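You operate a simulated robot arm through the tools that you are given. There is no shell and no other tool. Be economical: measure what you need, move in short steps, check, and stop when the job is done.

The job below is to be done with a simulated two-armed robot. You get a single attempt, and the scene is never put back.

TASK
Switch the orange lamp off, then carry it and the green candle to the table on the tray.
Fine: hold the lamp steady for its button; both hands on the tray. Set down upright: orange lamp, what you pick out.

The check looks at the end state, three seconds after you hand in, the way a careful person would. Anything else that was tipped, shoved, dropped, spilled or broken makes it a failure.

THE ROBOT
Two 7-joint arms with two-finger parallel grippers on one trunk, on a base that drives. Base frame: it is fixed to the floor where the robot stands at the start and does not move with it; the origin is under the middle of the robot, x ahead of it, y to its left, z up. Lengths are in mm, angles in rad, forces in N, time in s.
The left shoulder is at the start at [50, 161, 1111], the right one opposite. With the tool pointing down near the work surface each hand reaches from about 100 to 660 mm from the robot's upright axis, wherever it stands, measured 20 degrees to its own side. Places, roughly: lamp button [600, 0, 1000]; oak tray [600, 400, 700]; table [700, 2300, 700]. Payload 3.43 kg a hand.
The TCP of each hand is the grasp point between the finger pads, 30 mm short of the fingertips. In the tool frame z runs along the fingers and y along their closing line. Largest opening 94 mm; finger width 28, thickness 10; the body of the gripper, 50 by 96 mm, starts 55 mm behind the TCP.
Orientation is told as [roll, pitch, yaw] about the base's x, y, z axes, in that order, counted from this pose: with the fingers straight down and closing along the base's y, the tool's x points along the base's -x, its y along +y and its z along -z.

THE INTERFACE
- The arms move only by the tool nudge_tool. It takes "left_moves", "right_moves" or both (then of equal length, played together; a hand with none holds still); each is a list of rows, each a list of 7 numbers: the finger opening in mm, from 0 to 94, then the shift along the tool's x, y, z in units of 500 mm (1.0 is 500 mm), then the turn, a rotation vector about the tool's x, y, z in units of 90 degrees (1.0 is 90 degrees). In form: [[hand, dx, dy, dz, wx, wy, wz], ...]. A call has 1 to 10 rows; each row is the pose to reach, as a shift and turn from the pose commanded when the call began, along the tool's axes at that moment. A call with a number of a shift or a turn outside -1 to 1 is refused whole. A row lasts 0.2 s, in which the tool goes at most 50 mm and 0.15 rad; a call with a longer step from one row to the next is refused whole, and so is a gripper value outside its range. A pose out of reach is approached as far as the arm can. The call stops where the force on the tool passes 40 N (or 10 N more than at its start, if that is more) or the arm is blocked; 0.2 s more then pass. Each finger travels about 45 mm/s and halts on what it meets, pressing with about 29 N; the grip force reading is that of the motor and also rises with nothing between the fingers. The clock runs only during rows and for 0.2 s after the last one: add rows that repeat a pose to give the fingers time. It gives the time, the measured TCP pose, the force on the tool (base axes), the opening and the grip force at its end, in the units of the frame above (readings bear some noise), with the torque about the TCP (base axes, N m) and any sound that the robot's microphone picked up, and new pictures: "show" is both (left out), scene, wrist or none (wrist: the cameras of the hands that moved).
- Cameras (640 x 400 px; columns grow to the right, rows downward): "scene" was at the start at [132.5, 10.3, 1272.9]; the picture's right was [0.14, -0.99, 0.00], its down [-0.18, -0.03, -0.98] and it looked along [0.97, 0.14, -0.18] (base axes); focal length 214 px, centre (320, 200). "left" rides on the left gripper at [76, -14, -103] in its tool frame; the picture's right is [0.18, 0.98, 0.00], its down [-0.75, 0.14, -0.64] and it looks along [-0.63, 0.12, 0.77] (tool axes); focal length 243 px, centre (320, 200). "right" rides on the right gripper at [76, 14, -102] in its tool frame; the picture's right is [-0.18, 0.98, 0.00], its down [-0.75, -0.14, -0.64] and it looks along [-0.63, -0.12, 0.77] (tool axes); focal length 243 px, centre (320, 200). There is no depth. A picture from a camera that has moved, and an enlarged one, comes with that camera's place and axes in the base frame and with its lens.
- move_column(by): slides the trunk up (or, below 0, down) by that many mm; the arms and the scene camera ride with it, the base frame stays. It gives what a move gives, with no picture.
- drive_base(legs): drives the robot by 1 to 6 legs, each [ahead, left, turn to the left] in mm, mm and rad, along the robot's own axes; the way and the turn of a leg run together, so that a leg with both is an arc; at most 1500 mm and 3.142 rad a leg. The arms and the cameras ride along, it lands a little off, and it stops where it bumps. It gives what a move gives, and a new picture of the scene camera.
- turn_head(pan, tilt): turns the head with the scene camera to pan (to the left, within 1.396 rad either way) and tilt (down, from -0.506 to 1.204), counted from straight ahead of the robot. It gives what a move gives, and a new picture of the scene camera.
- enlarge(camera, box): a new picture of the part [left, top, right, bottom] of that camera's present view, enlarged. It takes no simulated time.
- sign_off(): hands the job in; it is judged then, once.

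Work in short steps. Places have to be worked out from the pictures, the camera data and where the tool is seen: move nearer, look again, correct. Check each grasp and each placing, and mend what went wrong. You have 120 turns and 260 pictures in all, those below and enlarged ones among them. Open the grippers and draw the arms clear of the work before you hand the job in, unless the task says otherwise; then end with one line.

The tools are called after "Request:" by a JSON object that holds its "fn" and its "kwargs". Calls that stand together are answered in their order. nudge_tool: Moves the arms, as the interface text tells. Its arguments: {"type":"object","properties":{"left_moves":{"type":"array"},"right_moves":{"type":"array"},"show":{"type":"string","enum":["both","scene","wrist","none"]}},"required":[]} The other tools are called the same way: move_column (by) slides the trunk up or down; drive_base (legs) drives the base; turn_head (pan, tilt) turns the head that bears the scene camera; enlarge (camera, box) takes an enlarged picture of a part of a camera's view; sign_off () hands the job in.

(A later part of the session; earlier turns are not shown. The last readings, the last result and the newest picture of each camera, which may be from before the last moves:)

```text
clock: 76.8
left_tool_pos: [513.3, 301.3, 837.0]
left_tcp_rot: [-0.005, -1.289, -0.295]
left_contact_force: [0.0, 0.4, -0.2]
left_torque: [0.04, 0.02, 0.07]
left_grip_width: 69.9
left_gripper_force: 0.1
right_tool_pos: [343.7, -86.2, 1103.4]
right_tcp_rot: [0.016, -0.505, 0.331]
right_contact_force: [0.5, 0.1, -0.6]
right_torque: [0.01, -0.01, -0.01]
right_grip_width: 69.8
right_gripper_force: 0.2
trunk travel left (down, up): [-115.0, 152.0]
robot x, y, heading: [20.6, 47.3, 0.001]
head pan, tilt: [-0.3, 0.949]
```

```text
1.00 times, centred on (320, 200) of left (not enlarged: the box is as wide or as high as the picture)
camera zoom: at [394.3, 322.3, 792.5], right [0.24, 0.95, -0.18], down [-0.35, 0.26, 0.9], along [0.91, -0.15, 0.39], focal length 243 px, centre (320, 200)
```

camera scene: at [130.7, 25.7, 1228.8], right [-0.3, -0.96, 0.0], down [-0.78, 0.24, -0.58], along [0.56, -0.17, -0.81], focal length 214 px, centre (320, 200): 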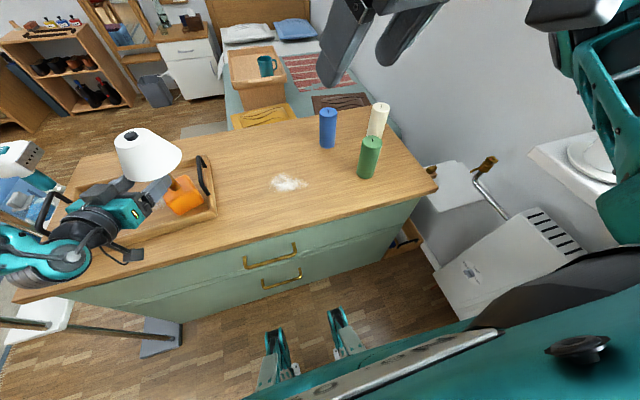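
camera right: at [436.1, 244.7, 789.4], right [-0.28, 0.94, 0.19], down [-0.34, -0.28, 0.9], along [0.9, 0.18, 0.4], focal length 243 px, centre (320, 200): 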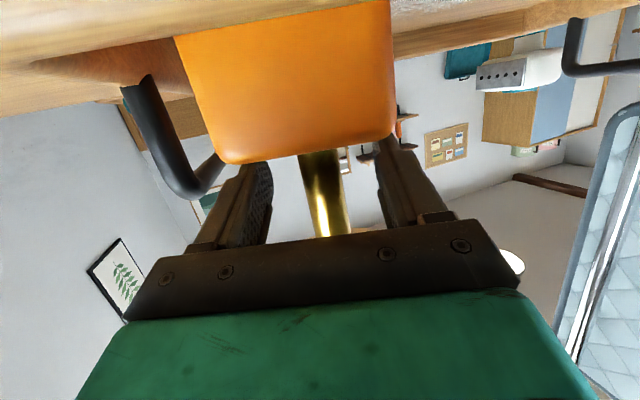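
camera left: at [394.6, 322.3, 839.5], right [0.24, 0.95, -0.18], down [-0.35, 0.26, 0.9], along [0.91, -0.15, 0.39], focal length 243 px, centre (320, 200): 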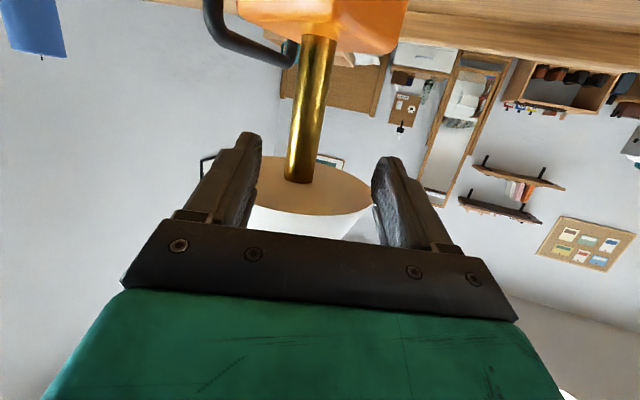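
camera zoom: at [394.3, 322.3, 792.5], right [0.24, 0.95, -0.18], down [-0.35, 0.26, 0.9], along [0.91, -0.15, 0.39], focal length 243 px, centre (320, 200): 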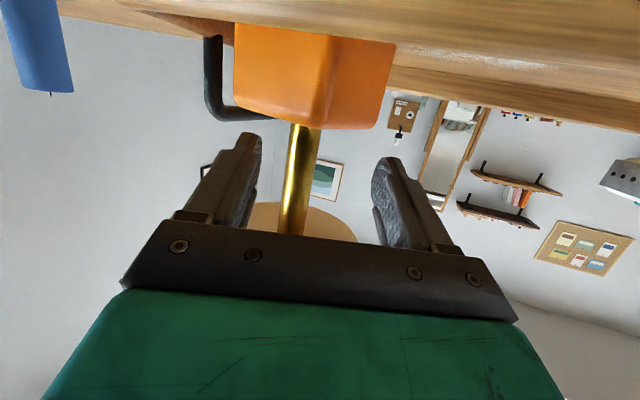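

The stem is 50 mm ahead and 13 mm to the hand's right. I move to put it at mid-pad.

Request:
{"fn": "nudge_tool", "kwargs": {"left_moves": [[70, 0, -0.026, 0, 0, 0, 0], [70, -0.014, -0.026, 0.048, 0, 0, 0], [70, -0.027, -0.026, 0.094, 0, 0, 0], [70, -0.027, -0.026, 0.094, 0, 0, 0]]}}

Request:
{"fn": "enlarge", "kwargs": {"camera": "scene", "box": [60, 110, 240, 240]}}

```text
clock: 77.8
left_tool_pos: [553.6, 280.9, 851.3]
left_tcp_rot: [-0.005, -1.286, -0.296]
left_contact_force: [0.0, -0.3, 0.8]
left_torque: [-0.04, 0.01, 0.0]
left_grip_width: 69.9
left_gripper_force: 0.1
left hand out of reach, approached as far as the arm can: row 1, 2, 3, 4
right_tool_pos: [343.4, -85.0, 1103.1]
right_tcp_rot: [0.017, -0.506, 0.332]
right_contact_force: [0.5, 0.2, -1.0]
right_torque: [0.01, -0.01, 0.0]
right_grip_width: 70.0
right_gripper_force: 0.2
trunk travel left (down, up): [-115.0, 152.0]
robot x, y, heading: [22.4, 55.6, -0.005]
head pan, tilt: [-0.3, 0.949]
camera scene: at [130.8, 25.6, 1181.8], right [-0.3, -0.96, 0.0], down [-0.78, 0.24, -0.58], along [0.56, -0.17, -0.81], focal length 214 px, centre (320, 200)
camera left: at [434.5, 301.0, 806.6], right [0.24, 0.95, -0.18], down [-0.35, 0.26, 0.9], along [0.91, -0.16, 0.39], focal length 243 px, centre (320, 200)
```

scene: 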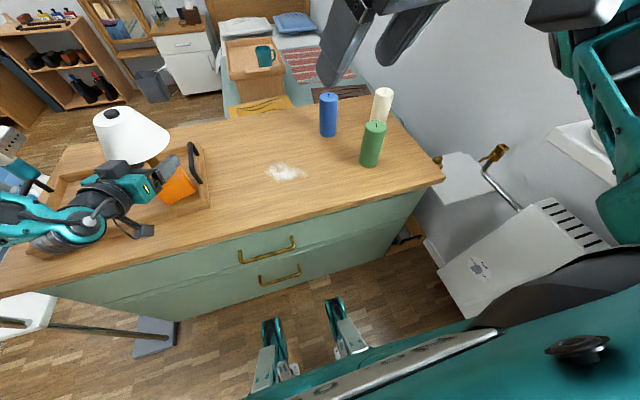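
left: 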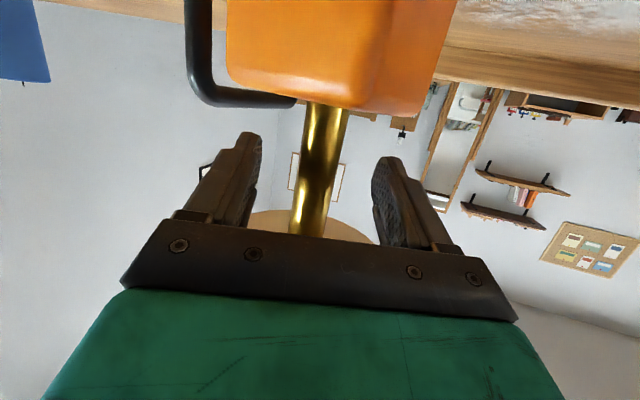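

```text
3.08 times, centred on (150, 175) of scene
camera zoom: at [130.8, 25.6, 1181.8], right [-0.3, -0.96, 0.0], down [-0.78, 0.24, -0.58], along [0.56, -0.17, -0.81], focal length 660 px, centre (843, 277)
```

zoom: 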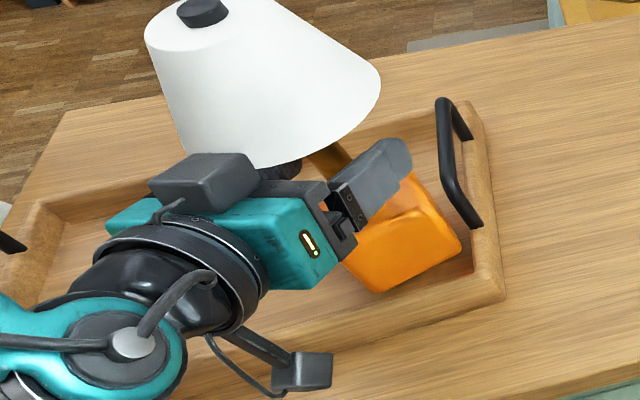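

Stem is centred between the pads now; z is a bit high, so I lower the trunk 10 mm and close.

Request:
{"fn": "move_column", "kwargs": {"by": -10}}

Request:
{"fn": "nudge_tool", "kwargs": {"left_moves": [[50, 0, 0, 0, 0, 0, 0], [30, 0, 0, 0, 0, 0, 0], [10, 0, 0, 0, 0, 0, 0], [0, 0, 0, 0, 0, 0, 0], [0, 0, 0, 0, 0, 0, 0], [0, 0, 0, 0, 0, 0, 0]], "show": "wrist"}}

```text
clock: 78.4
left_tool_pos: [553.1, 280.6, 842.0]
left_tcp_rot: [-0.004, -1.288, -0.296]
left_contact_force: [0.5, 0.6, 0.1]
left_torque: [-0.02, -0.09, -0.01]
left_grip_width: 69.9
left_gripper_force: 0.0
right_tool_pos: [343.2, -86.8, 1093.6]
right_tcp_rot: [0.016, -0.505, 0.332]
right_contact_force: [-0.6, -0.2, -1.0]
right_torque: [0.0, 0.02, -0.03]
right_grip_width: 70.0
right_gripper_force: 0.1
trunk travel left (down, up): [-105.0, 162.0]
robot x, y, heading: [21.7, 54.6, -0.002]
head pan, tilt: [-0.3, 0.949]
```

```text
clock: 79.8
left_tool_pos: [552.4, 279.9, 841.7]
left_tcp_rot: [-0.004, -1.289, -0.295]
left_contact_force: [-0.6, -0.6, -0.2]
left_torque: [-0.1, -0.05, -0.12]
left_grip_width: 21.3
left_gripper_force: 28.9
right_tool_pos: [343.5, -85.5, 1093.3]
right_tcp_rot: [0.015, -0.505, 0.333]
right_contact_force: [-0.1, -0.4, -0.8]
right_torque: [0.0, 0.02, -0.01]
right_grip_width: 70.0
right_gripper_force: 0.0
trunk travel left (down, up): [-105.0, 162.0]
robot x, y, heading: [23.3, 50.6, -0.0]
head pan, tilt: [-0.3, 0.949]
camera left: at [434.5, 301.1, 796.5], right [0.24, 0.95, -0.18], down [-0.35, 0.26, 0.9], along [0.91, -0.16, 0.39], focal length 243 px, centre (320, 200)
```

left: 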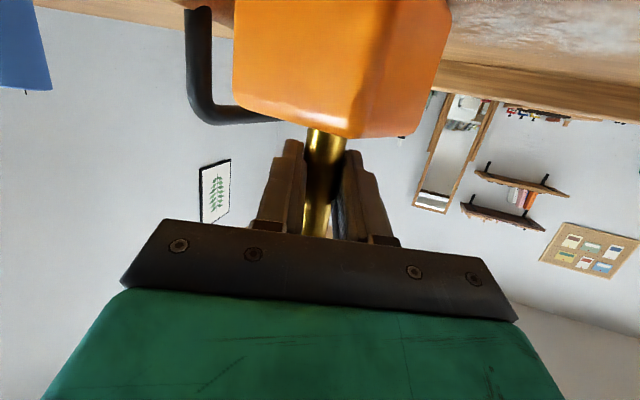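

Gripped at 21.3 mm. I lift just 12 mm – enough to shift within the tray – and check for slip.

Request:
{"fn": "move_column", "kwargs": {"by": 12}}

Request:
{"fn": "enlarge", "kwargs": {"camera": "scene", "box": [60, 90, 240, 220]}}

```text
clock: 80.4
left_tool_pos: [553.5, 280.1, 852.1]
left_tcp_rot: [-0.007, -1.288, -0.292]
left_contact_force: [-0.2, 0.5, -4.6]
left_torque: [0.03, 0.07, -0.03]
left_grip_width: 21.6
left_gripper_force: 29.5
right_tool_pos: [345.1, -85.7, 1104.1]
right_tcp_rot: [0.015, -0.506, 0.331]
right_contact_force: [0.1, 0.6, 0.1]
right_torque: [0.0, 0.02, 0.0]
right_grip_width: 69.8
right_gripper_force: 0.0
trunk travel left (down, up): [-117.0, 150.0]
robot x, y, heading: [22.0, 50.2, -0.002]
head pan, tilt: [-0.3, 0.949]
```

```text
3.08 times, centred on (150, 155) of scene
camera zoom: at [131.3, 25.8, 1183.8], right [-0.3, -0.96, 0.0], down [-0.78, 0.24, -0.58], along [0.56, -0.17, -0.81], focal length 660 px, centre (843, 338)
```

zoom: 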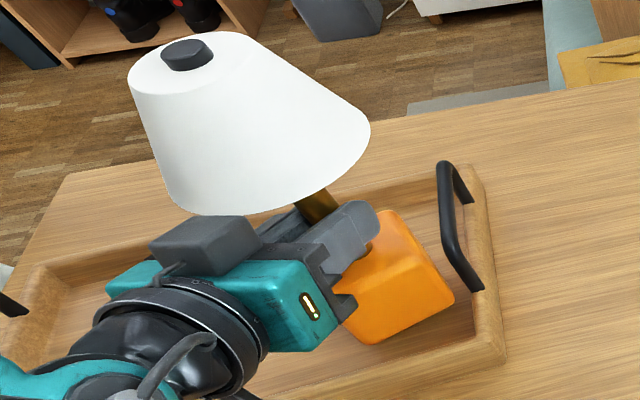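

Holding (4.6 N). I drive 153 mm left and 17 mm back, following the tray's slant.

Request:
{"fn": "drive_base", "kwargs": {"legs": [[-17, 153, 0]]}}

Request:
{"fn": "turn_head", "kwargs": {"pan": 0.25, "tilt": 0.85}}

Request:
{"fn": "enlarge", "kwargs": {"camera": "scene", "box": [190, 100, 370, 260]}}

```text
clock: 82.4
left_tool_pos: [535.7, 432.0, 852.0]
left_tcp_rot: [-0.005, -1.288, -0.292]
left_contact_force: [-0.4, 0.3, -4.2]
left_torque: [0.02, 0.05, -0.03]
left_grip_width: 21.3
left_gripper_force: 28.6
right_tool_pos: [327.4, 66.5, 1106.7]
right_tcp_rot: [0.016, -0.506, 0.332]
right_contact_force: [-0.5, 0.3, 0.1]
right_torque: [-0.02, 0.0, 0.0]
right_grip_width: 70.4
right_gripper_force: 0.1
trunk travel left (down, up): [-117.0, 150.0]
robot x, y, heading: [6.5, 201.9, -0.001]
head pan, tilt: [-0.3, 0.949]
camera scene: at [114.2, 177.6, 1183.8], right [-0.29, -0.96, 0.0], down [-0.78, 0.24, -0.58], along [0.56, -0.17, -0.81], focal length 214 px, centre (320, 200)
```

scene: 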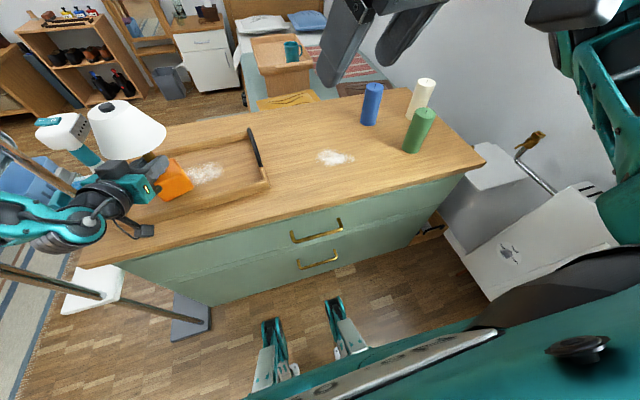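

```text
clock: 83.4
left_tool_pos: [535.6, 431.6, 853.2]
left_tcp_rot: [-0.007, -1.287, -0.293]
left_contact_force: [-0.3, -0.7, -4.4]
left_torque: [0.02, 0.04, 0.03]
left_grip_width: 21.7
left_gripper_force: 29.2
right_tool_pos: [327.5, 65.6, 1105.9]
right_tcp_rot: [0.015, -0.504, 0.334]
right_contact_force: [0.0, 0.5, 0.1]
right_torque: [0.0, -0.02, 0.02]
right_grip_width: 69.9
right_gripper_force: 0.0
trunk travel left (down, up): [-117.0, 150.0]
robot x, y, heading: [3.2, 202.6, -0.003]
head pan, tilt: [0.25, 0.85]
camera scene: at [120.5, 218.2, 1191.3], right [0.25, -0.97, 0.0], down [-0.73, -0.19, -0.66], along [0.64, 0.16, -0.75], focal length 214 px, centre (320, 200)
```

scene: 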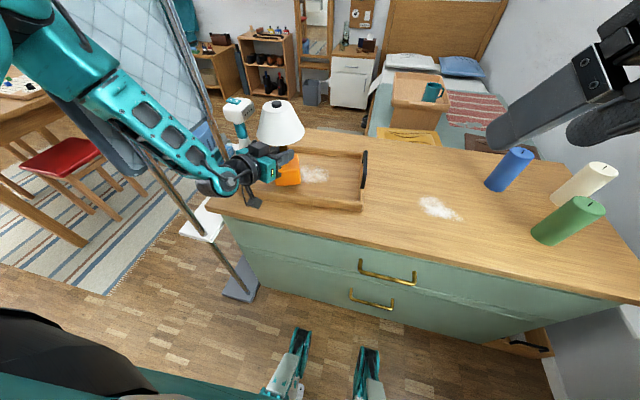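

```text
2.50 times, centred on (280, 180) of scene
camera zoom: at [120.5, 218.2, 1191.3], right [0.25, -0.97, 0.0], down [-0.73, -0.19, -0.66], along [0.64, 0.16, -0.75], focal length 536 px, centre (420, 250)
```

zoom: 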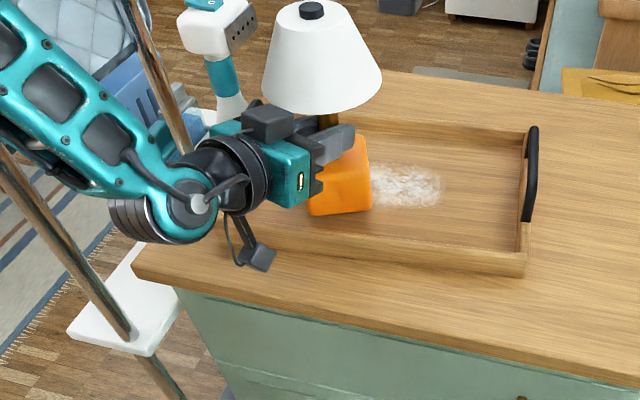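

The lamp is over the tray just left of the powder. Lowering it.

Request:
{"fn": "move_column", "kwargs": {"by": -11}}

Request:
{"fn": "move_column", "kwargs": {"by": -3}}

```text
clock: 84.0
left_tool_pos: [536.3, 431.5, 842.1]
left_tcp_rot: [-0.007, -1.286, -0.293]
left_contact_force: [-0.2, 0.5, -4.4]
left_torque: [0.0, 0.07, -0.02]
left_grip_width: 21.5
left_gripper_force: 29.2
right_tool_pos: [327.0, 67.0, 1093.9]
right_tcp_rot: [0.016, -0.503, 0.334]
right_contact_force: [-0.2, -0.3, 0.3]
right_torque: [0.01, -0.01, 0.01]
right_grip_width: 70.0
right_gripper_force: 0.0
trunk travel left (down, up): [-106.0, 161.0]
robot x, y, heading: [3.2, 195.6, 0.003]
head pan, tilt: [0.25, 0.85]
```

```text
clock: 84.5
left_tool_pos: [536.0, 432.3, 841.1]
left_tcp_rot: [-0.001, -1.294, -0.297]
left_contact_force: [-2.5, 3.1, 7.6]
left_torque: [0.25, 0.53, -0.06]
left_grip_width: 21.4
left_gripper_force: 28.9
right_tool_pos: [325.8, 66.3, 1091.6]
right_tcp_rot: [0.015, -0.506, 0.334]
right_contact_force: [-1.3, -0.1, 0.8]
right_torque: [0.0, -0.01, -0.02]
right_grip_width: 69.9
right_gripper_force: 0.1
trunk travel left (down, up): [-103.0, 164.0]
robot x, y, heading: [6.6, 203.4, -0.0]
head pan, tilt: [0.25, 0.85]
```

Contact (+7.6 N). I release and then back out horizontally.

Request:
{"fn": "nudge_tool", "kwargs": {"left_moves": [[28, 0, 0, 0, 0, 0, 0], [36, 0, 0, 0, 0, 0, 0], [52, 0, 0, 0, 0, 0, 0], [68, 0, 0, 0, 0, 0, 0], [70, 0, 0, 0, 0, 0, 0]], "show": "none"}}

Request:
{"fn": "enlarge", "kwargs": {"camera": "scene", "box": [190, 100, 370, 260]}}

```text
clock: 85.7
left_tool_pos: [536.4, 431.6, 838.9]
left_tcp_rot: [-0.005, -1.287, -0.293]
left_contact_force: [-0.1, -0.1, -0.1]
left_torque: [-0.02, 0.02, 0.02]
left_grip_width: 70.3
left_gripper_force: 0.1
right_tool_pos: [326.1, 65.3, 1091.1]
right_tcp_rot: [0.017, -0.505, 0.333]
right_contact_force: [0.3, -0.7, 0.3]
right_torque: [0.01, -0.01, -0.03]
right_grip_width: 70.1
right_gripper_force: 0.0
trunk travel left (down, up): [-103.0, 164.0]
robot x, y, heading: [3.2, 204.1, 0.001]
head pan, tilt: [0.25, 0.85]
```

```text
2.50 times, centred on (280, 180) of scene
camera zoom: at [120.1, 218.1, 1177.3], right [0.25, -0.97, 0.0], down [-0.73, -0.19, -0.66], along [0.64, 0.16, -0.75], focal length 536 px, centre (420, 250)
```

zoom: 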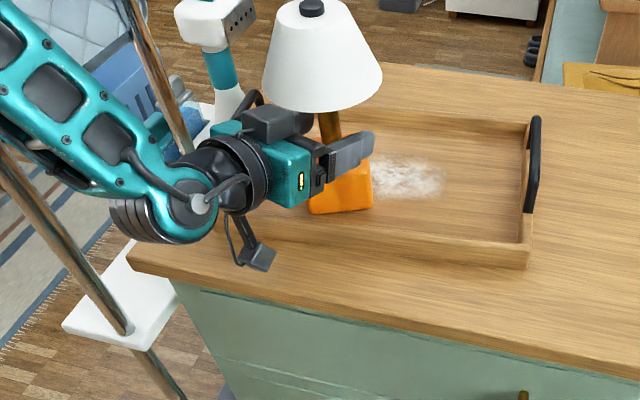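

Released; the lamp stands. To retract exactly along the hand axis I use the base: 140 mm back, 42 mm left.

Request:
{"fn": "drive_base", "kwargs": {"legs": [[-140, 42, 0]]}}

```text
clock: 87.0
left_tool_pos: [396.6, 472.6, 840.4]
left_tcp_rot: [-0.004, -1.289, -0.295]
left_contact_force: [0.2, 0.9, 0.6]
left_torque: [0.02, -0.03, 0.0]
left_grip_width: 69.9
left_gripper_force: 0.1
right_tool_pos: [187.8, 107.5, 1091.6]
right_tcp_rot: [0.016, -0.503, 0.331]
right_contact_force: [0.1, 1.0, -1.2]
right_torque: [0.0, -0.01, -0.04]
right_grip_width: 70.0
right_gripper_force: 0.0
trunk travel left (down, up): [-103.0, 164.0]
robot x, y, heading: [-132.6, 243.5, -0.001]
head pan, tilt: [0.25, 0.85]
camera scene: at [-18.6, 259.8, 1177.4], right [0.25, -0.97, 0.0], down [-0.73, -0.19, -0.66], along [0.64, 0.16, -0.75], focal length 214 px, centre (320, 200)
```

scene: 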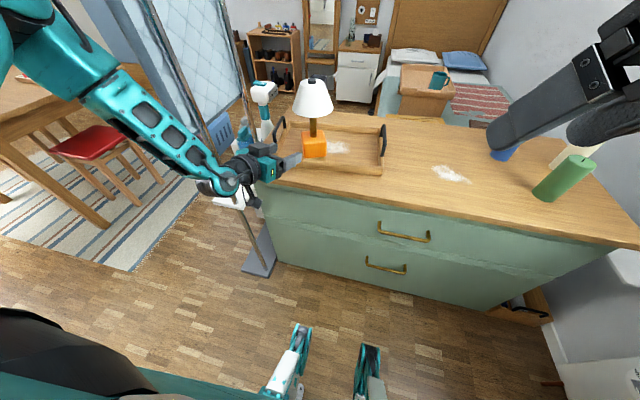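

Lamp placed. Now I raise/tuck the left arm and at the same time turn the right hand to point straight down for the candle.

Request:
{"fn": "nudge_tool", "kwargs": {"left_moves": [[70, -0.058, -0.01, -0.058, 0, 0.05, 0], [70, -0.116, -0.03, -0.116, 0, 0.1, 0], [70, -0.175, -0.06, -0.173, 0, 0.151, 0], [70, -0.233, -0.09, -0.231, 0, 0.201, 0], [70, -0.291, -0.12, -0.289, 0, 0.251, 0], [70, -0.349, -0.153, -0.347, 0, 0.302, 0], [70, -0.407, -0.186, -0.405, 0, 0.352, 0], [70, -0.466, -0.219, -0.462, 0, 0.402, 0], [70, -0.524, -0.252, -0.52, 0, 0.453, 0], [70, -0.582, -0.284, -0.578, 0, 0.503, 0]], "right_moves": [[70, 0, 0, 0, 0.005, 0.032, 0.021], [72, 0, 0, 0, 0.011, 0.064, 0.042], [75, 0, 0, 0, 0.016, 0.096, 0.063], [78, 0, 0, 0, 0.021, 0.128, 0.084], [82, 0, 0, 0, 0.026, 0.16, 0.105], [86, 0, 0, 0, 0.032, 0.193, 0.127], [90, 0, 0, 0, 0.037, 0.225, 0.148], [94, 0, 0, 0, 0.042, 0.257, 0.169], [94, 0, 0, 0, 0.048, 0.289, 0.19], [94, 0, 0, 0, 0.053, 0.321, 0.211]], "show": "none"}}

Request:
{"fn": "drive_base", "kwargs": {"legs": [[0, -325, 0], [155, 0, 0]]}}

Request:
{"fn": "turn_head", "kwargs": {"pan": -0.3, "tilt": 0.85}}

```text
clock: 89.2
left_tool_pos: [169.5, 396.1, 1201.5]
left_tcp_rot: [-0.004, -0.498, -0.3]
left_contact_force: [0.2, 0.1, 0.4]
left_torque: [0.0, 0.04, 0.0]
left_grip_width: 70.0
left_gripper_force: 0.1
right_tool_pos: [187.8, 108.4, 1092.2]
right_tcp_rot: [0.015, 0.01, 0.0]
right_contact_force: [-0.2, -0.4, 0.0]
right_torque: [-0.01, 0.01, -0.02]
right_grip_width: 94.0
right_gripper_force: 0.0
trunk travel left (down, up): [-103.0, 164.0]
robot x, y, heading: [-132.8, 242.1, 0.001]
head pan, tilt: [0.25, 0.85]
```

```text
clock: 93.6
left_tool_pos: [322.2, 70.7, 1201.2]
left_tcp_rot: [-0.002, -0.498, -0.297]
left_contact_force: [0.9, 0.0, 0.1]
left_torque: [0.02, 0.01, 0.03]
left_grip_width: 70.1
left_gripper_force: 0.1
right_tool_pos: [341.8, -217.0, 1093.2]
right_tcp_rot: [0.013, 0.011, 0.003]
right_contact_force: [-1.2, 0.0, -0.1]
right_torque: [-0.02, 0.04, 0.03]
right_grip_width: 93.8
right_gripper_force: 0.1
trunk travel left (down, up): [-103.0, 164.0]
robot x, y, heading: [17.1, -82.1, 0.004]
head pan, tilt: [0.25, 0.85]
camera scene: at [134.7, -65.5, 1177.2], right [0.25, -0.97, 0.0], down [-0.73, -0.19, -0.66], along [0.64, 0.16, -0.75], focal length 214 px, centre (320, 200)
```

scene: 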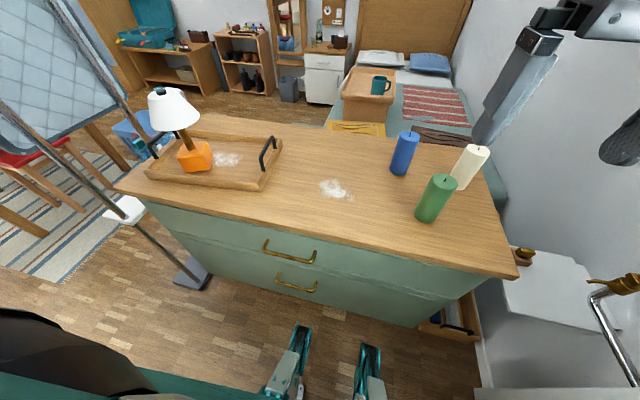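

```text
clock: 94.6
left_tool_pos: [322.5, 70.5, 1199.8]
left_tcp_rot: [0.0, -0.5, -0.298]
left_contact_force: [0.1, -0.7, 0.2]
left_torque: [0.0, -0.02, 0.01]
left_grip_width: 69.9
left_gripper_force: 0.0
right_tool_pos: [340.2, -216.9, 1091.5]
right_tcp_rot: [0.014, 0.009, 0.003]
right_contact_force: [0.3, 0.7, -0.9]
right_torque: [-0.03, 0.02, -0.01]
right_grip_width: 93.9
right_gripper_force: 0.1
trunk travel left (down, up): [-103.0, 164.0]
robot x, y, heading: [19.7, -81.0, 0.001]
head pan, tilt: [-0.3, 0.85]
camera scene: at [133.2, -107.8, 1177.3], right [-0.29, -0.96, 0.0], down [-0.72, 0.22, -0.66], along [0.63, -0.19, -0.75], focal length 214 px, centre (320, 200)
```

scene: 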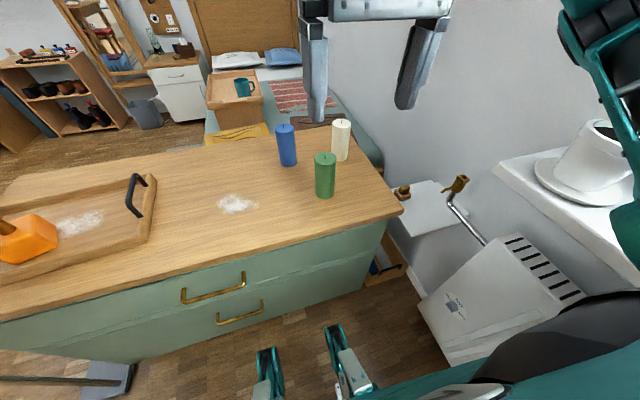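

Green candle: centre ≈(529, −244), ~50 mm wide, top ≈855; neighbours ~120 mm away. I move the right hand above it.

Request:
{"fn": "nudge_tool", "kwargs": {"right_moves": [[94, -0.076, -0.011, 0.053, 0, 0, 0], [94, -0.151, -0.022, 0.106, 0, 0, 0], [94, -0.227, -0.032, 0.158, 0, 0, 0], [94, -0.302, -0.043, 0.211, 0, 0, 0], [94, -0.378, -0.054, 0.264, 0, 0, 0], [94, -0.378, -0.054, 0.264, 0, 0, 0]]}}

```text
clock: 96.0
left_tool_pos: [321.7, 71.3, 1200.1]
left_tcp_rot: [0.0, -0.5, -0.298]
left_contact_force: [-0.7, 0.4, 0.8]
left_torque: [-0.03, 0.02, 0.02]
left_grip_width: 70.0
left_gripper_force: 0.0
right_tool_pos: [528.7, -242.5, 956.3]
right_tcp_rot: [0.015, 0.009, 0.005]
right_contact_force: [1.2, -0.4, 0.4]
right_torque: [0.01, -0.02, 0.03]
right_grip_width: 93.8
right_gripper_force: 0.1
trunk travel left (down, up): [-103.0, 164.0]
robot x, y, heading: [18.7, -81.7, -0.001]
head pan, tilt: [-0.3, 0.85]
camera scene: at [133.1, -107.9, 1177.3], right [-0.29, -0.96, 0.0], down [-0.72, 0.22, -0.66], along [0.63, -0.19, -0.75], focal length 214 px, centre (320, 200)
camera right: at [452.6, -231.0, 1060.5], right [0.18, 0.98, 0.01], down [0.76, -0.15, 0.63], along [0.62, -0.11, -0.77], focal length 243 px, centre (320, 200)
```

scene: 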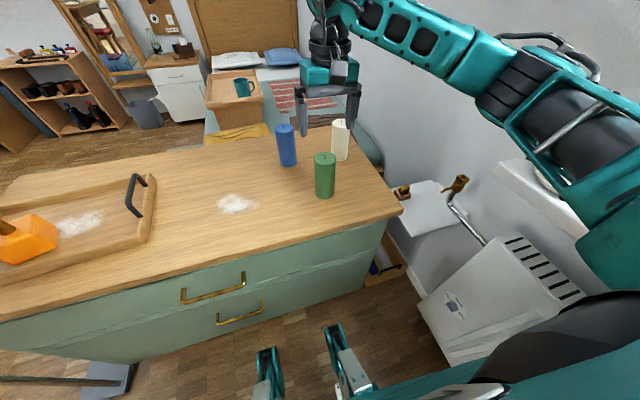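
right: 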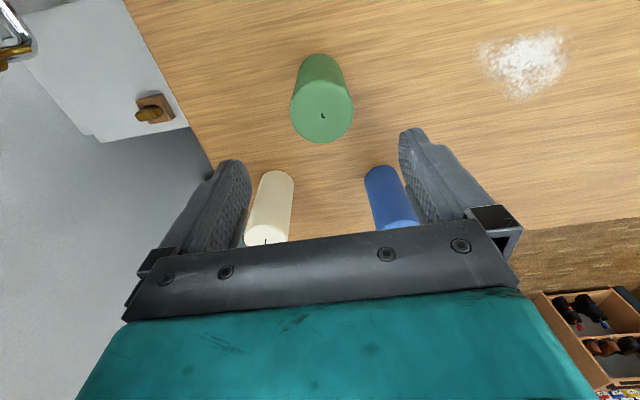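

The candle is centred under the hand. I descend to TCP z≈812 and close.

Request:
{"fn": "nudge_tool", "kwargs": {"right_moves": [[94, 0.002, 0.003, 0.1, 0, 0, 0], [94, 0.004, 0.003, 0.2, 0, 0, 0], [94, 0.004, 0.003, 0.288, 0, 0, 0], [70, 0.004, 0.003, 0.288, 0, 0, 0], [50, 0.004, 0.003, 0.288, 0, 0, 0], [30, 0.004, 0.003, 0.288, 0, 0, 0], [30, 0.004, 0.003, 0.288, 0, 0, 0], [30, 0.004, 0.003, 0.288, 0, 0, 0]]}}

```text
clock: 97.8
left_tool_pos: [321.8, 70.1, 1200.5]
left_tcp_rot: [-0.002, -0.498, -0.3]
left_contact_force: [0.9, -0.1, 0.2]
left_torque: [0.02, 0.04, 0.0]
left_grip_width: 70.1
left_gripper_force: 0.1
right_tool_pos: [524.5, -238.7, 812.6]
right_tcp_rot: [0.014, 0.01, 0.001]
right_contact_force: [-0.1, -0.6, 1.4]
right_torque: [-0.07, 0.0, -0.02]
right_grip_width: 53.8
right_gripper_force: 28.7
trunk travel left (down, up): [-103.0, 164.0]
robot x, y, heading: [17.7, -83.4, -0.001]
head pan, tilt: [-0.3, 0.85]
camera scene: at [133.3, -107.9, 1177.3], right [-0.29, -0.96, 0.0], down [-0.72, 0.22, -0.66], along [0.63, -0.19, -0.75], focal length 214 px, centre (320, 200)
camera right: at [449.6, -227.1, 917.5], right [0.18, 0.98, 0.01], down [0.76, -0.15, 0.63], along [0.62, -0.11, -0.77], focal length 243 px, centre (320, 200)
```

scene: 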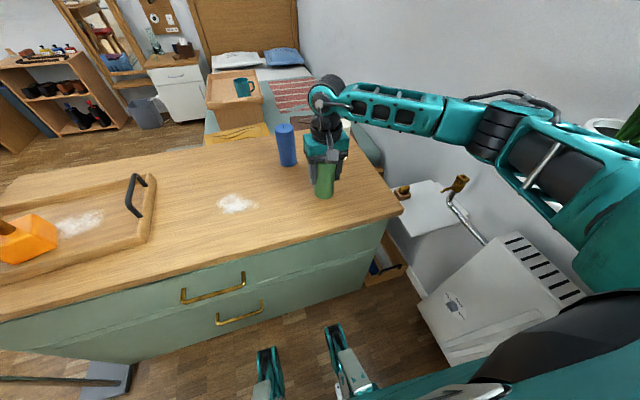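
right: 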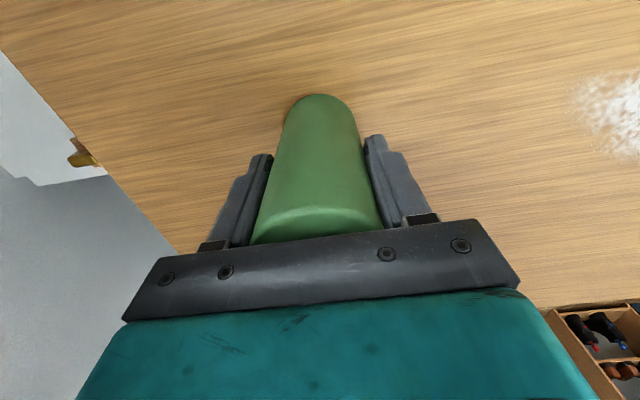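

Candle gripped (53.8 mm). I lift it 110 mm with the trunk and drive left with it.

Request:
{"fn": "move_column", "kwargs": {"by": 110}}

Request:
{"fn": "drive_base", "kwargs": {"legs": [[11, 522, 0]]}}

Request:
{"fn": "turn_head", "kwargs": {"pan": -0.1, "tilt": 0.95}}

```text
clock: 99.2
left_tool_pos: [322.1, 72.1, 1310.3]
left_tcp_rot: [-0.001, -0.497, -0.297]
left_contact_force: [0.6, 0.2, 0.2]
left_torque: [0.0, -0.01, 0.03]
left_grip_width: 70.2
left_gripper_force: 0.1
right_tool_pos: [524.8, -239.0, 921.7]
right_tcp_rot: [0.013, 0.01, 0.003]
right_contact_force: [0.3, -0.2, -2.1]
right_torque: [-0.02, 0.01, 0.01]
right_grip_width: 53.6
right_gripper_force: 29.0
trunk travel left (down, up): [-213.0, 54.0]
robot x, y, heading: [19.2, -81.9, 0.002]
head pan, tilt: [-0.3, 0.85]
```

```text
clock: 104.3
left_tool_pos: [334.0, 595.3, 1309.5]
left_tcp_rot: [-0.001, -0.499, -0.302]
left_contact_force: [-0.7, -0.2, 0.2]
left_torque: [-0.01, 0.0, 0.0]
left_grip_width: 70.2
left_gripper_force: 0.0
right_tool_pos: [537.1, 285.3, 923.6]
right_tcp_rot: [0.013, 0.011, -0.002]
right_contact_force: [0.8, -0.2, -2.6]
right_torque: [0.01, -0.01, -0.01]
right_grip_width: 53.7
right_gripper_force: 28.9
trunk travel left (down, up): [-213.0, 54.0]
robot x, y, heading: [29.5, 442.6, -0.004]
head pan, tilt: [-0.3, 0.85]
camera scene: at [145.0, 417.5, 1287.3], right [-0.3, -0.95, 0.0], down [-0.72, 0.22, -0.66], along [0.63, -0.2, -0.75], focal length 214 px, centre (320, 200)
```

scene: 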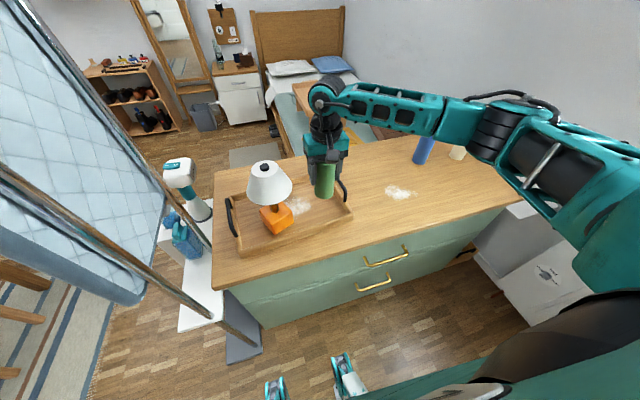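

```text
clock: 105.1
left_tool_pos: [334.7, 595.6, 1310.5]
left_tcp_rot: [-0.002, -0.499, -0.302]
left_contact_force: [0.3, 0.2, 0.3]
left_torque: [-0.02, -0.03, -0.05]
left_grip_width: 69.8
left_gripper_force: 0.1
right_tool_pos: [537.4, 284.0, 922.1]
right_tcp_rot: [0.014, 0.011, -0.002]
right_contact_force: [0.7, 0.1, -0.6]
right_torque: [0.01, 0.01, 0.05]
right_grip_width: 53.2
right_gripper_force: 29.2
trunk travel left (down, up): [-213.0, 54.0]
robot x, y, heading: [31.2, 445.1, -0.0]
head pan, tilt: [-0.099, 0.949]
camera scene: at [142.8, 433.2, 1279.8], right [-0.1, -0.99, 0.0], down [-0.81, 0.08, -0.58], along [0.58, -0.06, -0.81], focal length 214 px, centre (320, 200)
```

scene: 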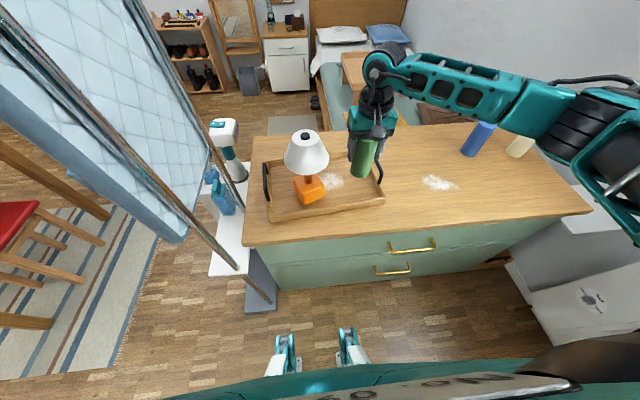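

Candle is above the tray's right front. Lowering 90 mm, then a check.

Request:
{"fn": "move_column", "kwargs": {"by": -90}}

Request:
{"fn": "enlarge", "kwargs": {"camera": "scene", "box": [240, 100, 410, 230]}}

```text
clock: 106.3
left_tool_pos: [333.2, 594.8, 1220.1]
left_tcp_rot: [-0.002, -0.5, -0.301]
left_contact_force: [-0.9, 0.4, -0.1]
left_torque: [0.0, -0.02, -0.01]
left_grip_width: 69.9
left_gripper_force: 0.1
right_tool_pos: [536.7, 284.7, 833.4]
right_tcp_rot: [0.014, 0.01, -0.002]
right_contact_force: [-0.4, 0.9, -2.7]
right_torque: [-0.01, -0.02, -0.01]
right_grip_width: 53.4
right_gripper_force: 29.2
trunk travel left (down, up): [-123.0, 144.0]
robot x, y, heading: [26.7, 439.4, -0.002]
head pan, tilt: [-0.099, 0.949]
```

```text
3.08 times, centred on (325, 165) of scene
camera zoom: at [142.6, 433.3, 1189.8], right [-0.1, -0.99, 0.0], down [-0.81, 0.08, -0.58], along [0.58, -0.06, -0.81], focal length 660 px, centre (305, 308)
```

zoom: 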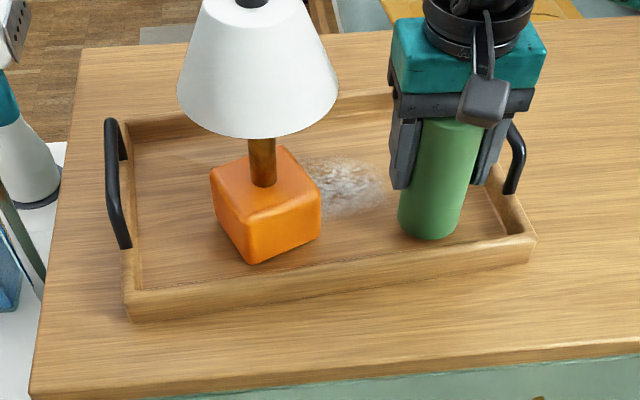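

Well inside the tray, clear of walls and powder. Lowering the last ~13 mm.

Request:
{"fn": "move_column", "kwargs": {"by": -10}}

Request:
{"fn": "move_column", "kwargs": {"by": -4}}

```text
clock: 106.9
left_tool_pos: [334.2, 597.4, 1209.7]
left_tcp_rot: [-0.003, -0.495, -0.301]
left_contact_force: [0.3, 0.5, -0.2]
left_torque: [0.0, -0.02, -0.01]
left_grip_width: 69.8
left_gripper_force: 0.0
right_tool_pos: [536.9, 284.4, 823.3]
right_tcp_rot: [0.013, 0.011, -0.001]
right_contact_force: [0.0, -0.3, -1.1]
right_torque: [-0.02, 0.02, -0.01]
right_grip_width: 53.7
right_gripper_force: 29.3
trunk travel left (down, up): [-113.0, 154.0]
robot x, y, heading: [32.2, 443.8, -0.006]
head pan, tilt: [-0.099, 0.949]
```

```text
clock: 107.4
left_tool_pos: [332.1, 595.5, 1206.2]
left_tcp_rot: [-0.004, -0.502, -0.303]
left_contact_force: [-0.6, -1.4, 0.0]
left_torque: [0.01, 0.0, -0.02]
left_grip_width: 69.9
left_gripper_force: 0.0
right_tool_pos: [536.2, 283.4, 823.2]
right_tcp_rot: [0.016, 0.004, -0.002]
right_contact_force: [-3.8, -2.9, 21.2]
right_torque: [-0.75, 0.43, -0.06]
right_grip_width: 53.4
right_gripper_force: 29.3
trunk travel left (down, up): [-109.0, 158.0]
robot x, y, heading: [30.6, 445.2, -0.001]
head pan, tilt: [-0.099, 0.949]
```

Firm contact (21 N); I relieve 3 mm, open, and rise straight up.

Request:
{"fn": "move_column", "kwargs": {"by": 3}}

Request:
{"fn": "nudge_tool", "kwargs": {"right_moves": [[60, 0, 0, 0, 0, 0, 0], [72, 0, 0, 0, 0, 0, 0], [84, 0, 0, 0, 0, 0, 0], [84, 0, 0, 0, 0, 0, 0], [84, 0, 0, -0.09, 0, 0, 0], [84, 0, 0, -0.18, 0, 0, 0], [84, 0, 0, -0.27, 0, 0, 0], [84, 0, 0, -0.36, 0, 0, 0]], "show": "scene"}}

Request:
{"fn": "enlarge", "kwargs": {"camera": "scene", "box": [240, 100, 410, 230]}}

```text
clock: 108.0
left_tool_pos: [333.2, 595.3, 1209.9]
left_tcp_rot: [-0.003, -0.5, -0.304]
left_contact_force: [0.9, 0.1, 0.1]
left_torque: [0.01, 0.0, 0.0]
left_grip_width: 70.0
left_gripper_force: 0.0
right_tool_pos: [536.9, 284.6, 822.7]
right_tcp_rot: [0.014, 0.006, -0.002]
right_contact_force: [1.9, -1.8, 13.7]
right_torque: [-0.52, -0.04, 0.03]
right_grip_width: 53.8
right_gripper_force: 29.3
trunk travel left (down, up): [-112.0, 155.0]
robot x, y, heading: [29.7, 445.0, -0.005]
head pan, tilt: [-0.099, 0.949]
```

```text
clock: 109.8
left_tool_pos: [333.9, 596.3, 1208.3]
left_tcp_rot: [-0.003, -0.498, -0.303]
left_contact_force: [0.0, 0.8, 0.7]
left_torque: [0.0, -0.01, 0.02]
left_grip_width: 70.0
left_gripper_force: 0.0
right_tool_pos: [537.3, 281.7, 1003.9]
right_tcp_rot: [0.015, 0.01, -0.003]
right_contact_force: [-0.5, -0.2, 0.1]
right_torque: [-0.02, 0.01, -0.02]
right_grip_width: 84.0
right_gripper_force: 0.0
trunk travel left (down, up): [-112.0, 155.0]
robot x, y, heading: [31.0, 441.7, -0.002]
head pan, tilt: [-0.099, 0.949]
camera scene: at [142.3, 433.5, 1178.8], right [-0.1, -0.99, 0.0], down [-0.81, 0.08, -0.58], along [0.58, -0.06, -0.81], focal length 214 px, centre (320, 200)
```

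scene: 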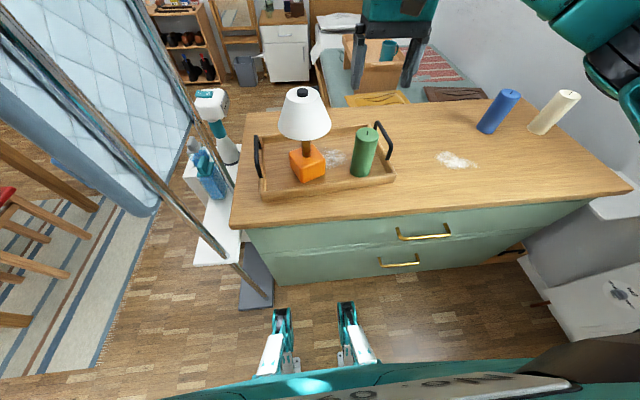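

```text
3.08 times, centred on (325, 165) of scene
camera zoom: at [142.3, 433.5, 1178.8], right [-0.1, -0.99, 0.0], down [-0.81, 0.08, -0.58], along [0.58, -0.06, -0.81], focal length 660 px, centre (305, 308)
```

zoom: 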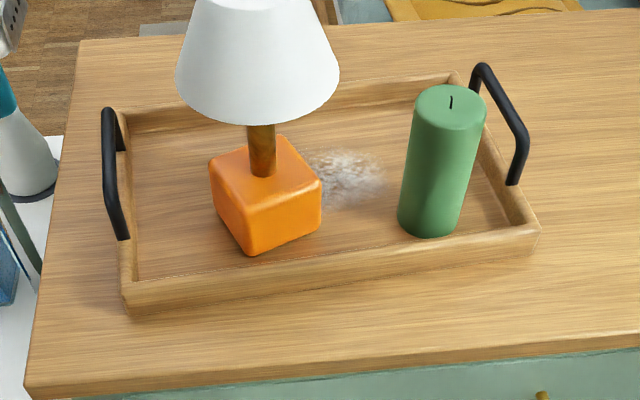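

Both items are standing nicely in the tray. Handle bars: right ≈ centre (581, 226), left ≈ centre (551, 545), z≈835, tray yaw ≈0.094. I'll reposition the base square to the tray, ~600 mm from it, turned 0.094.

Request:
{"fn": "drive_base", "kwargs": {"legs": [[-61, -113, 0], [0, 0, 0.094]]}}

Request:
{"fn": "turn_head", "kwargs": {"pan": 0.0, "tilt": 0.8}}

Request:
{"fn": "enlarge", "kwargs": {"camera": "scene", "box": [220, 100, 420, 240]}}

```text
clock: 111.9
left_tool_pos: [257.6, 510.4, 1209.6]
left_tcp_rot: [-0.002, -0.501, -0.209]
left_contact_force: [0.6, 0.4, 0.3]
left_torque: [0.02, -0.01, -0.03]
left_grip_width: 70.0
left_gripper_force: 0.1
right_tool_pos: [490.2, 217.0, 1003.3]
right_tcp_rot: [0.015, 0.009, 0.091]
right_contact_force: [0.1, -0.5, 0.1]
right_torque: [0.0, -0.02, 0.04]
right_grip_width: 84.0
right_gripper_force: 0.0
trunk travel left (down, up): [-112.0, 155.0]
robot x, y, heading: [-31.1, 333.1, 0.091]
head pan, tilt: [-0.099, 0.949]
camera scene: at [81.9, 331.6, 1178.8], right [-0.01, -1.0, 0.0], down [-0.81, 0.01, -0.58], along [0.58, -0.01, -0.81], focal length 214 px, centre (320, 200)
```

scene: 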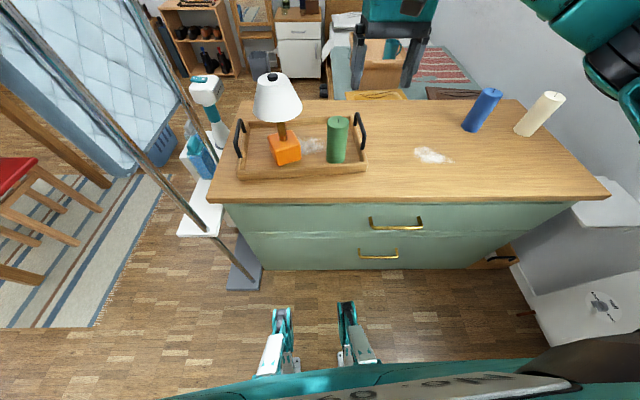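

```text
clock: 112.6
left_tool_pos: [257.8, 510.9, 1208.4]
left_tcp_rot: [-0.002, -0.5, -0.208]
left_contact_force: [1.2, -0.1, 1.0]
left_torque: [0.01, -0.02, 0.0]
left_grip_width: 70.0
left_gripper_force: 0.1
right_tool_pos: [490.2, 218.3, 1003.3]
right_tcp_rot: [0.014, 0.009, 0.091]
right_contact_force: [-0.7, 0.6, 0.1]
right_torque: [-0.04, -0.01, 0.0]
right_grip_width: 83.7
right_gripper_force: 0.0
trunk travel left (down, up): [-112.0, 155.0]
robot x, y, heading: [-30.8, 330.2, 0.086]
head pan, tilt: [0.0, 0.799]
camera scene: at [89.5, 339.3, 1190.3], right [0.09, -1.0, 0.0], down [-0.71, -0.06, -0.7], along [0.69, 0.06, -0.72], focal length 214 px, centre (320, 200)
```

scene: 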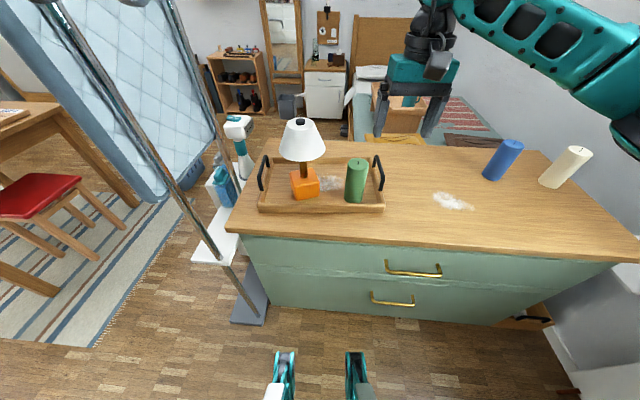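

```text
2.86 times, centred on (320, 170) of scene
camera zoom: at [89.5, 339.3, 1190.3], right [0.09, -1.0, 0.0], down [-0.71, -0.06, -0.7], along [0.69, 0.06, -0.72], focal length 613 px, centre (320, 286)
```

zoom: 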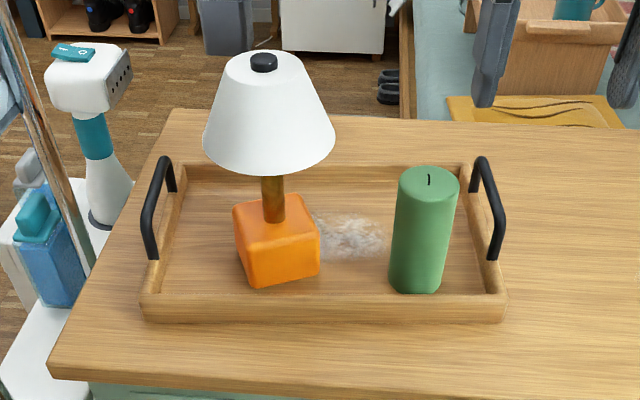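

The view is square to the tray now. Handle centres ≈ right (580, 222), left (551, 542). I bring both hands above their handles, pointing down.

Request:
{"fn": "nudge_tool", "kwargs": {"left_moves": [[60, -0.025, 0.018, 0.07, -0.005, 0.032, -0.019], [60, -0.051, 0.036, 0.141, -0.009, 0.064, -0.038], [60, -0.076, 0.055, 0.211, -0.014, 0.095, -0.057], [60, -0.102, 0.073, 0.282, -0.019, 0.127, -0.076], [60, -0.127, 0.091, 0.352, -0.023, 0.159, -0.095], [60, -0.152, 0.109, 0.422, -0.028, 0.191, -0.114], [60, -0.178, 0.127, 0.493, -0.033, 0.223, -0.133], [60, -0.203, 0.146, 0.563, -0.038, 0.254, -0.152], [60, -0.229, 0.164, 0.634, -0.042, 0.286, -0.171], [60, -0.254, 0.182, 0.704, -0.047, 0.318, -0.19]], "right_moves": [[80, -0.018, -0.001, 0, 0, 0, 0], [78, -0.036, -0.002, 0, 0, 0, 0], [76, -0.054, -0.003, 0, 0, 0, 0], [74, -0.072, -0.004, 0.0, 0, 0, 0], [72, -0.09, -0.005, 0.01, 0, 0, 0], [70, -0.108, -0.006, 0.03, 0, 0, 0], [68, -0.126, -0.007, 0.05, 0, 0, 0], [66, -0.144, -0.008, 0.07, 0, 0, 0], [64, -0.162, -0.008, 0.08, 0, 0, 0], [60, -0.18, -0.008, 0.09, 0, 0, 0]]}}

```text
clock: 115.0
left_tool_pos: [477.0, 562.2, 988.1]
left_tcp_rot: [0.009, -0.032, 0.063]
left_contact_force: [-0.1, -0.1, 0.4]
left_torque: [-0.01, -0.01, -0.01]
left_grip_width: 60.0
left_gripper_force: 0.0
left hand out of reach, approached as far as the arm can: row 8, 9, 10
right_tool_pos: [572.1, 212.3, 961.5]
right_tcp_rot: [0.023, -0.001, 0.091]
right_contact_force: [-0.1, 0.0, 0.1]
right_torque: [0.04, 0.0, 0.0]
right_grip_width: 60.3
right_gripper_force: 0.0
trunk travel left (down, up): [-112.0, 155.0]
robot x, y, heading: [-32.4, 330.1, 0.089]
head pan, tilt: [0.0, 0.799]
stopped in row 10 (left hand): the arm was blocked; the commanded pose is now the measured one
camera scene: at [79.6, 327.8, 1191.1], right [0.09, -1.0, -0.01], down [-0.71, -0.06, -0.7], along [0.7, 0.07, -0.71], focal length 214 px, centre (320, 200)
camera right: at [494.3, 216.4, 1065.0], right [0.09, 1.0, 0.02], down [0.76, -0.09, 0.64], along [0.64, -0.04, -0.77], focal length 243 px, centre (320, 200)
camera left: at [397.8, 541.4, 1087.1], right [-0.24, 0.97, 0.0], down [0.72, 0.18, 0.67], along [0.65, 0.17, -0.74], focal length 243 px, centre (320, 200)
```

scene: 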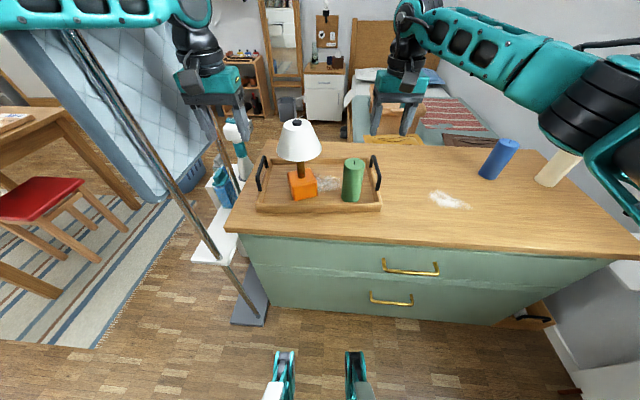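
right: 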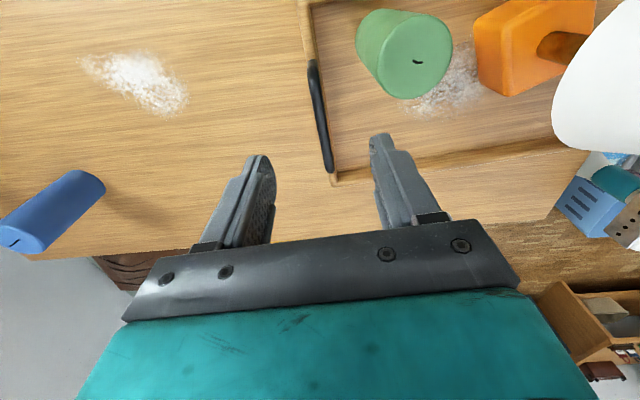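
left: 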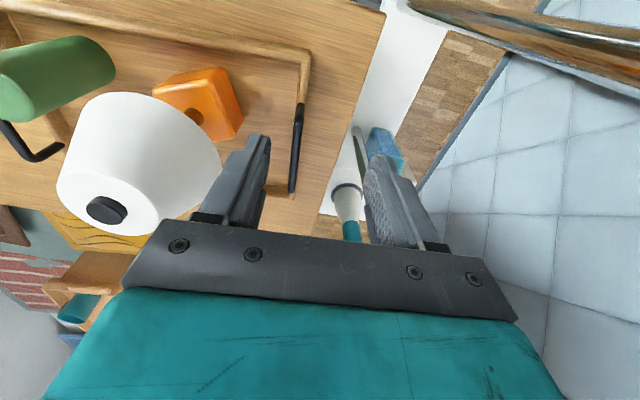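

The left arm was blocked – likely touching the screen's pole. I retract it right away along the way it came.

Request:
{"fn": "nudge_tool", "kwargs": {"left_moves": [[60, 0.07, -0.02, -0.05, 0, 0, 0], [60, 0.14, -0.04, -0.1, 0, 0, 0], [60, 0.2, -0.06, -0.15, 0, 0, 0]], "show": "none"}}

Request:
{"fn": "turn_head", "kwargs": {"pan": 0.9, "tilt": 0.35}}

```text
clock: 115.8
left_tool_pos: [383.8, 539.7, 1051.3]
left_tcp_rot: [-0.003, -0.014, 0.08]
left_contact_force: [-0.3, 0.2, -0.1]
left_torque: [0.01, 0.0, -0.01]
left_grip_width: 59.8
left_gripper_force: 0.1
right_tool_pos: [579.9, 220.2, 958.6]
right_tcp_rot: [0.013, 0.009, 0.092]
right_contact_force: [-0.1, 0.2, 0.1]
right_torque: [-0.02, -0.02, -0.02]
right_grip_width: 59.9
right_gripper_force: 0.1
trunk travel left (down, up): [-112.0, 155.0]
robot x, y, heading: [-29.7, 330.1, 0.09]
head pan, tilt: [0.0, 0.799]
```

```text
clock: 117.0
left_tool_pos: [384.3, 537.9, 1051.1]
left_tcp_rot: [-0.005, -0.011, 0.075]
left_contact_force: [-0.4, -0.7, 0.4]
left_torque: [-0.01, 0.01, 0.01]
left_grip_width: 59.9
left_gripper_force: 0.1
right_tool_pos: [580.5, 220.5, 958.3]
right_tcp_rot: [0.016, 0.008, 0.092]
right_contact_force: [0.5, 0.2, -0.3]
right_torque: [-0.02, 0.04, 0.02]
right_grip_width: 60.0
right_gripper_force: 0.1
trunk travel left (down, up): [-112.0, 155.0]
robot x, y, heading: [-26.5, 331.2, 0.089]
head pan, tilt: [0.901, 0.351]
camera scene: at [59.9, 408.7, 1230.0], right [0.83, -0.55, 0.0], down [-0.19, -0.29, -0.94], along [0.52, 0.78, -0.34], focal length 214 px, centre (320, 200)
```

scene: 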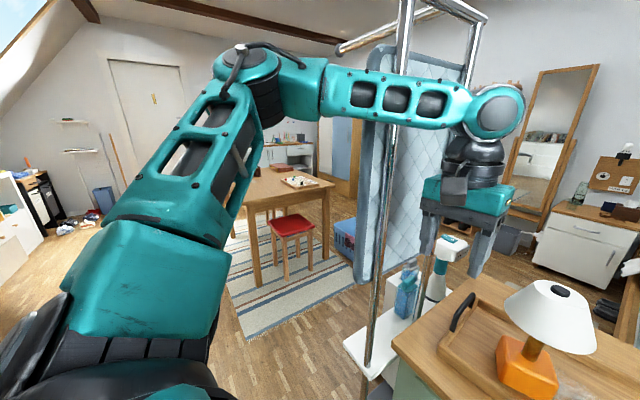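

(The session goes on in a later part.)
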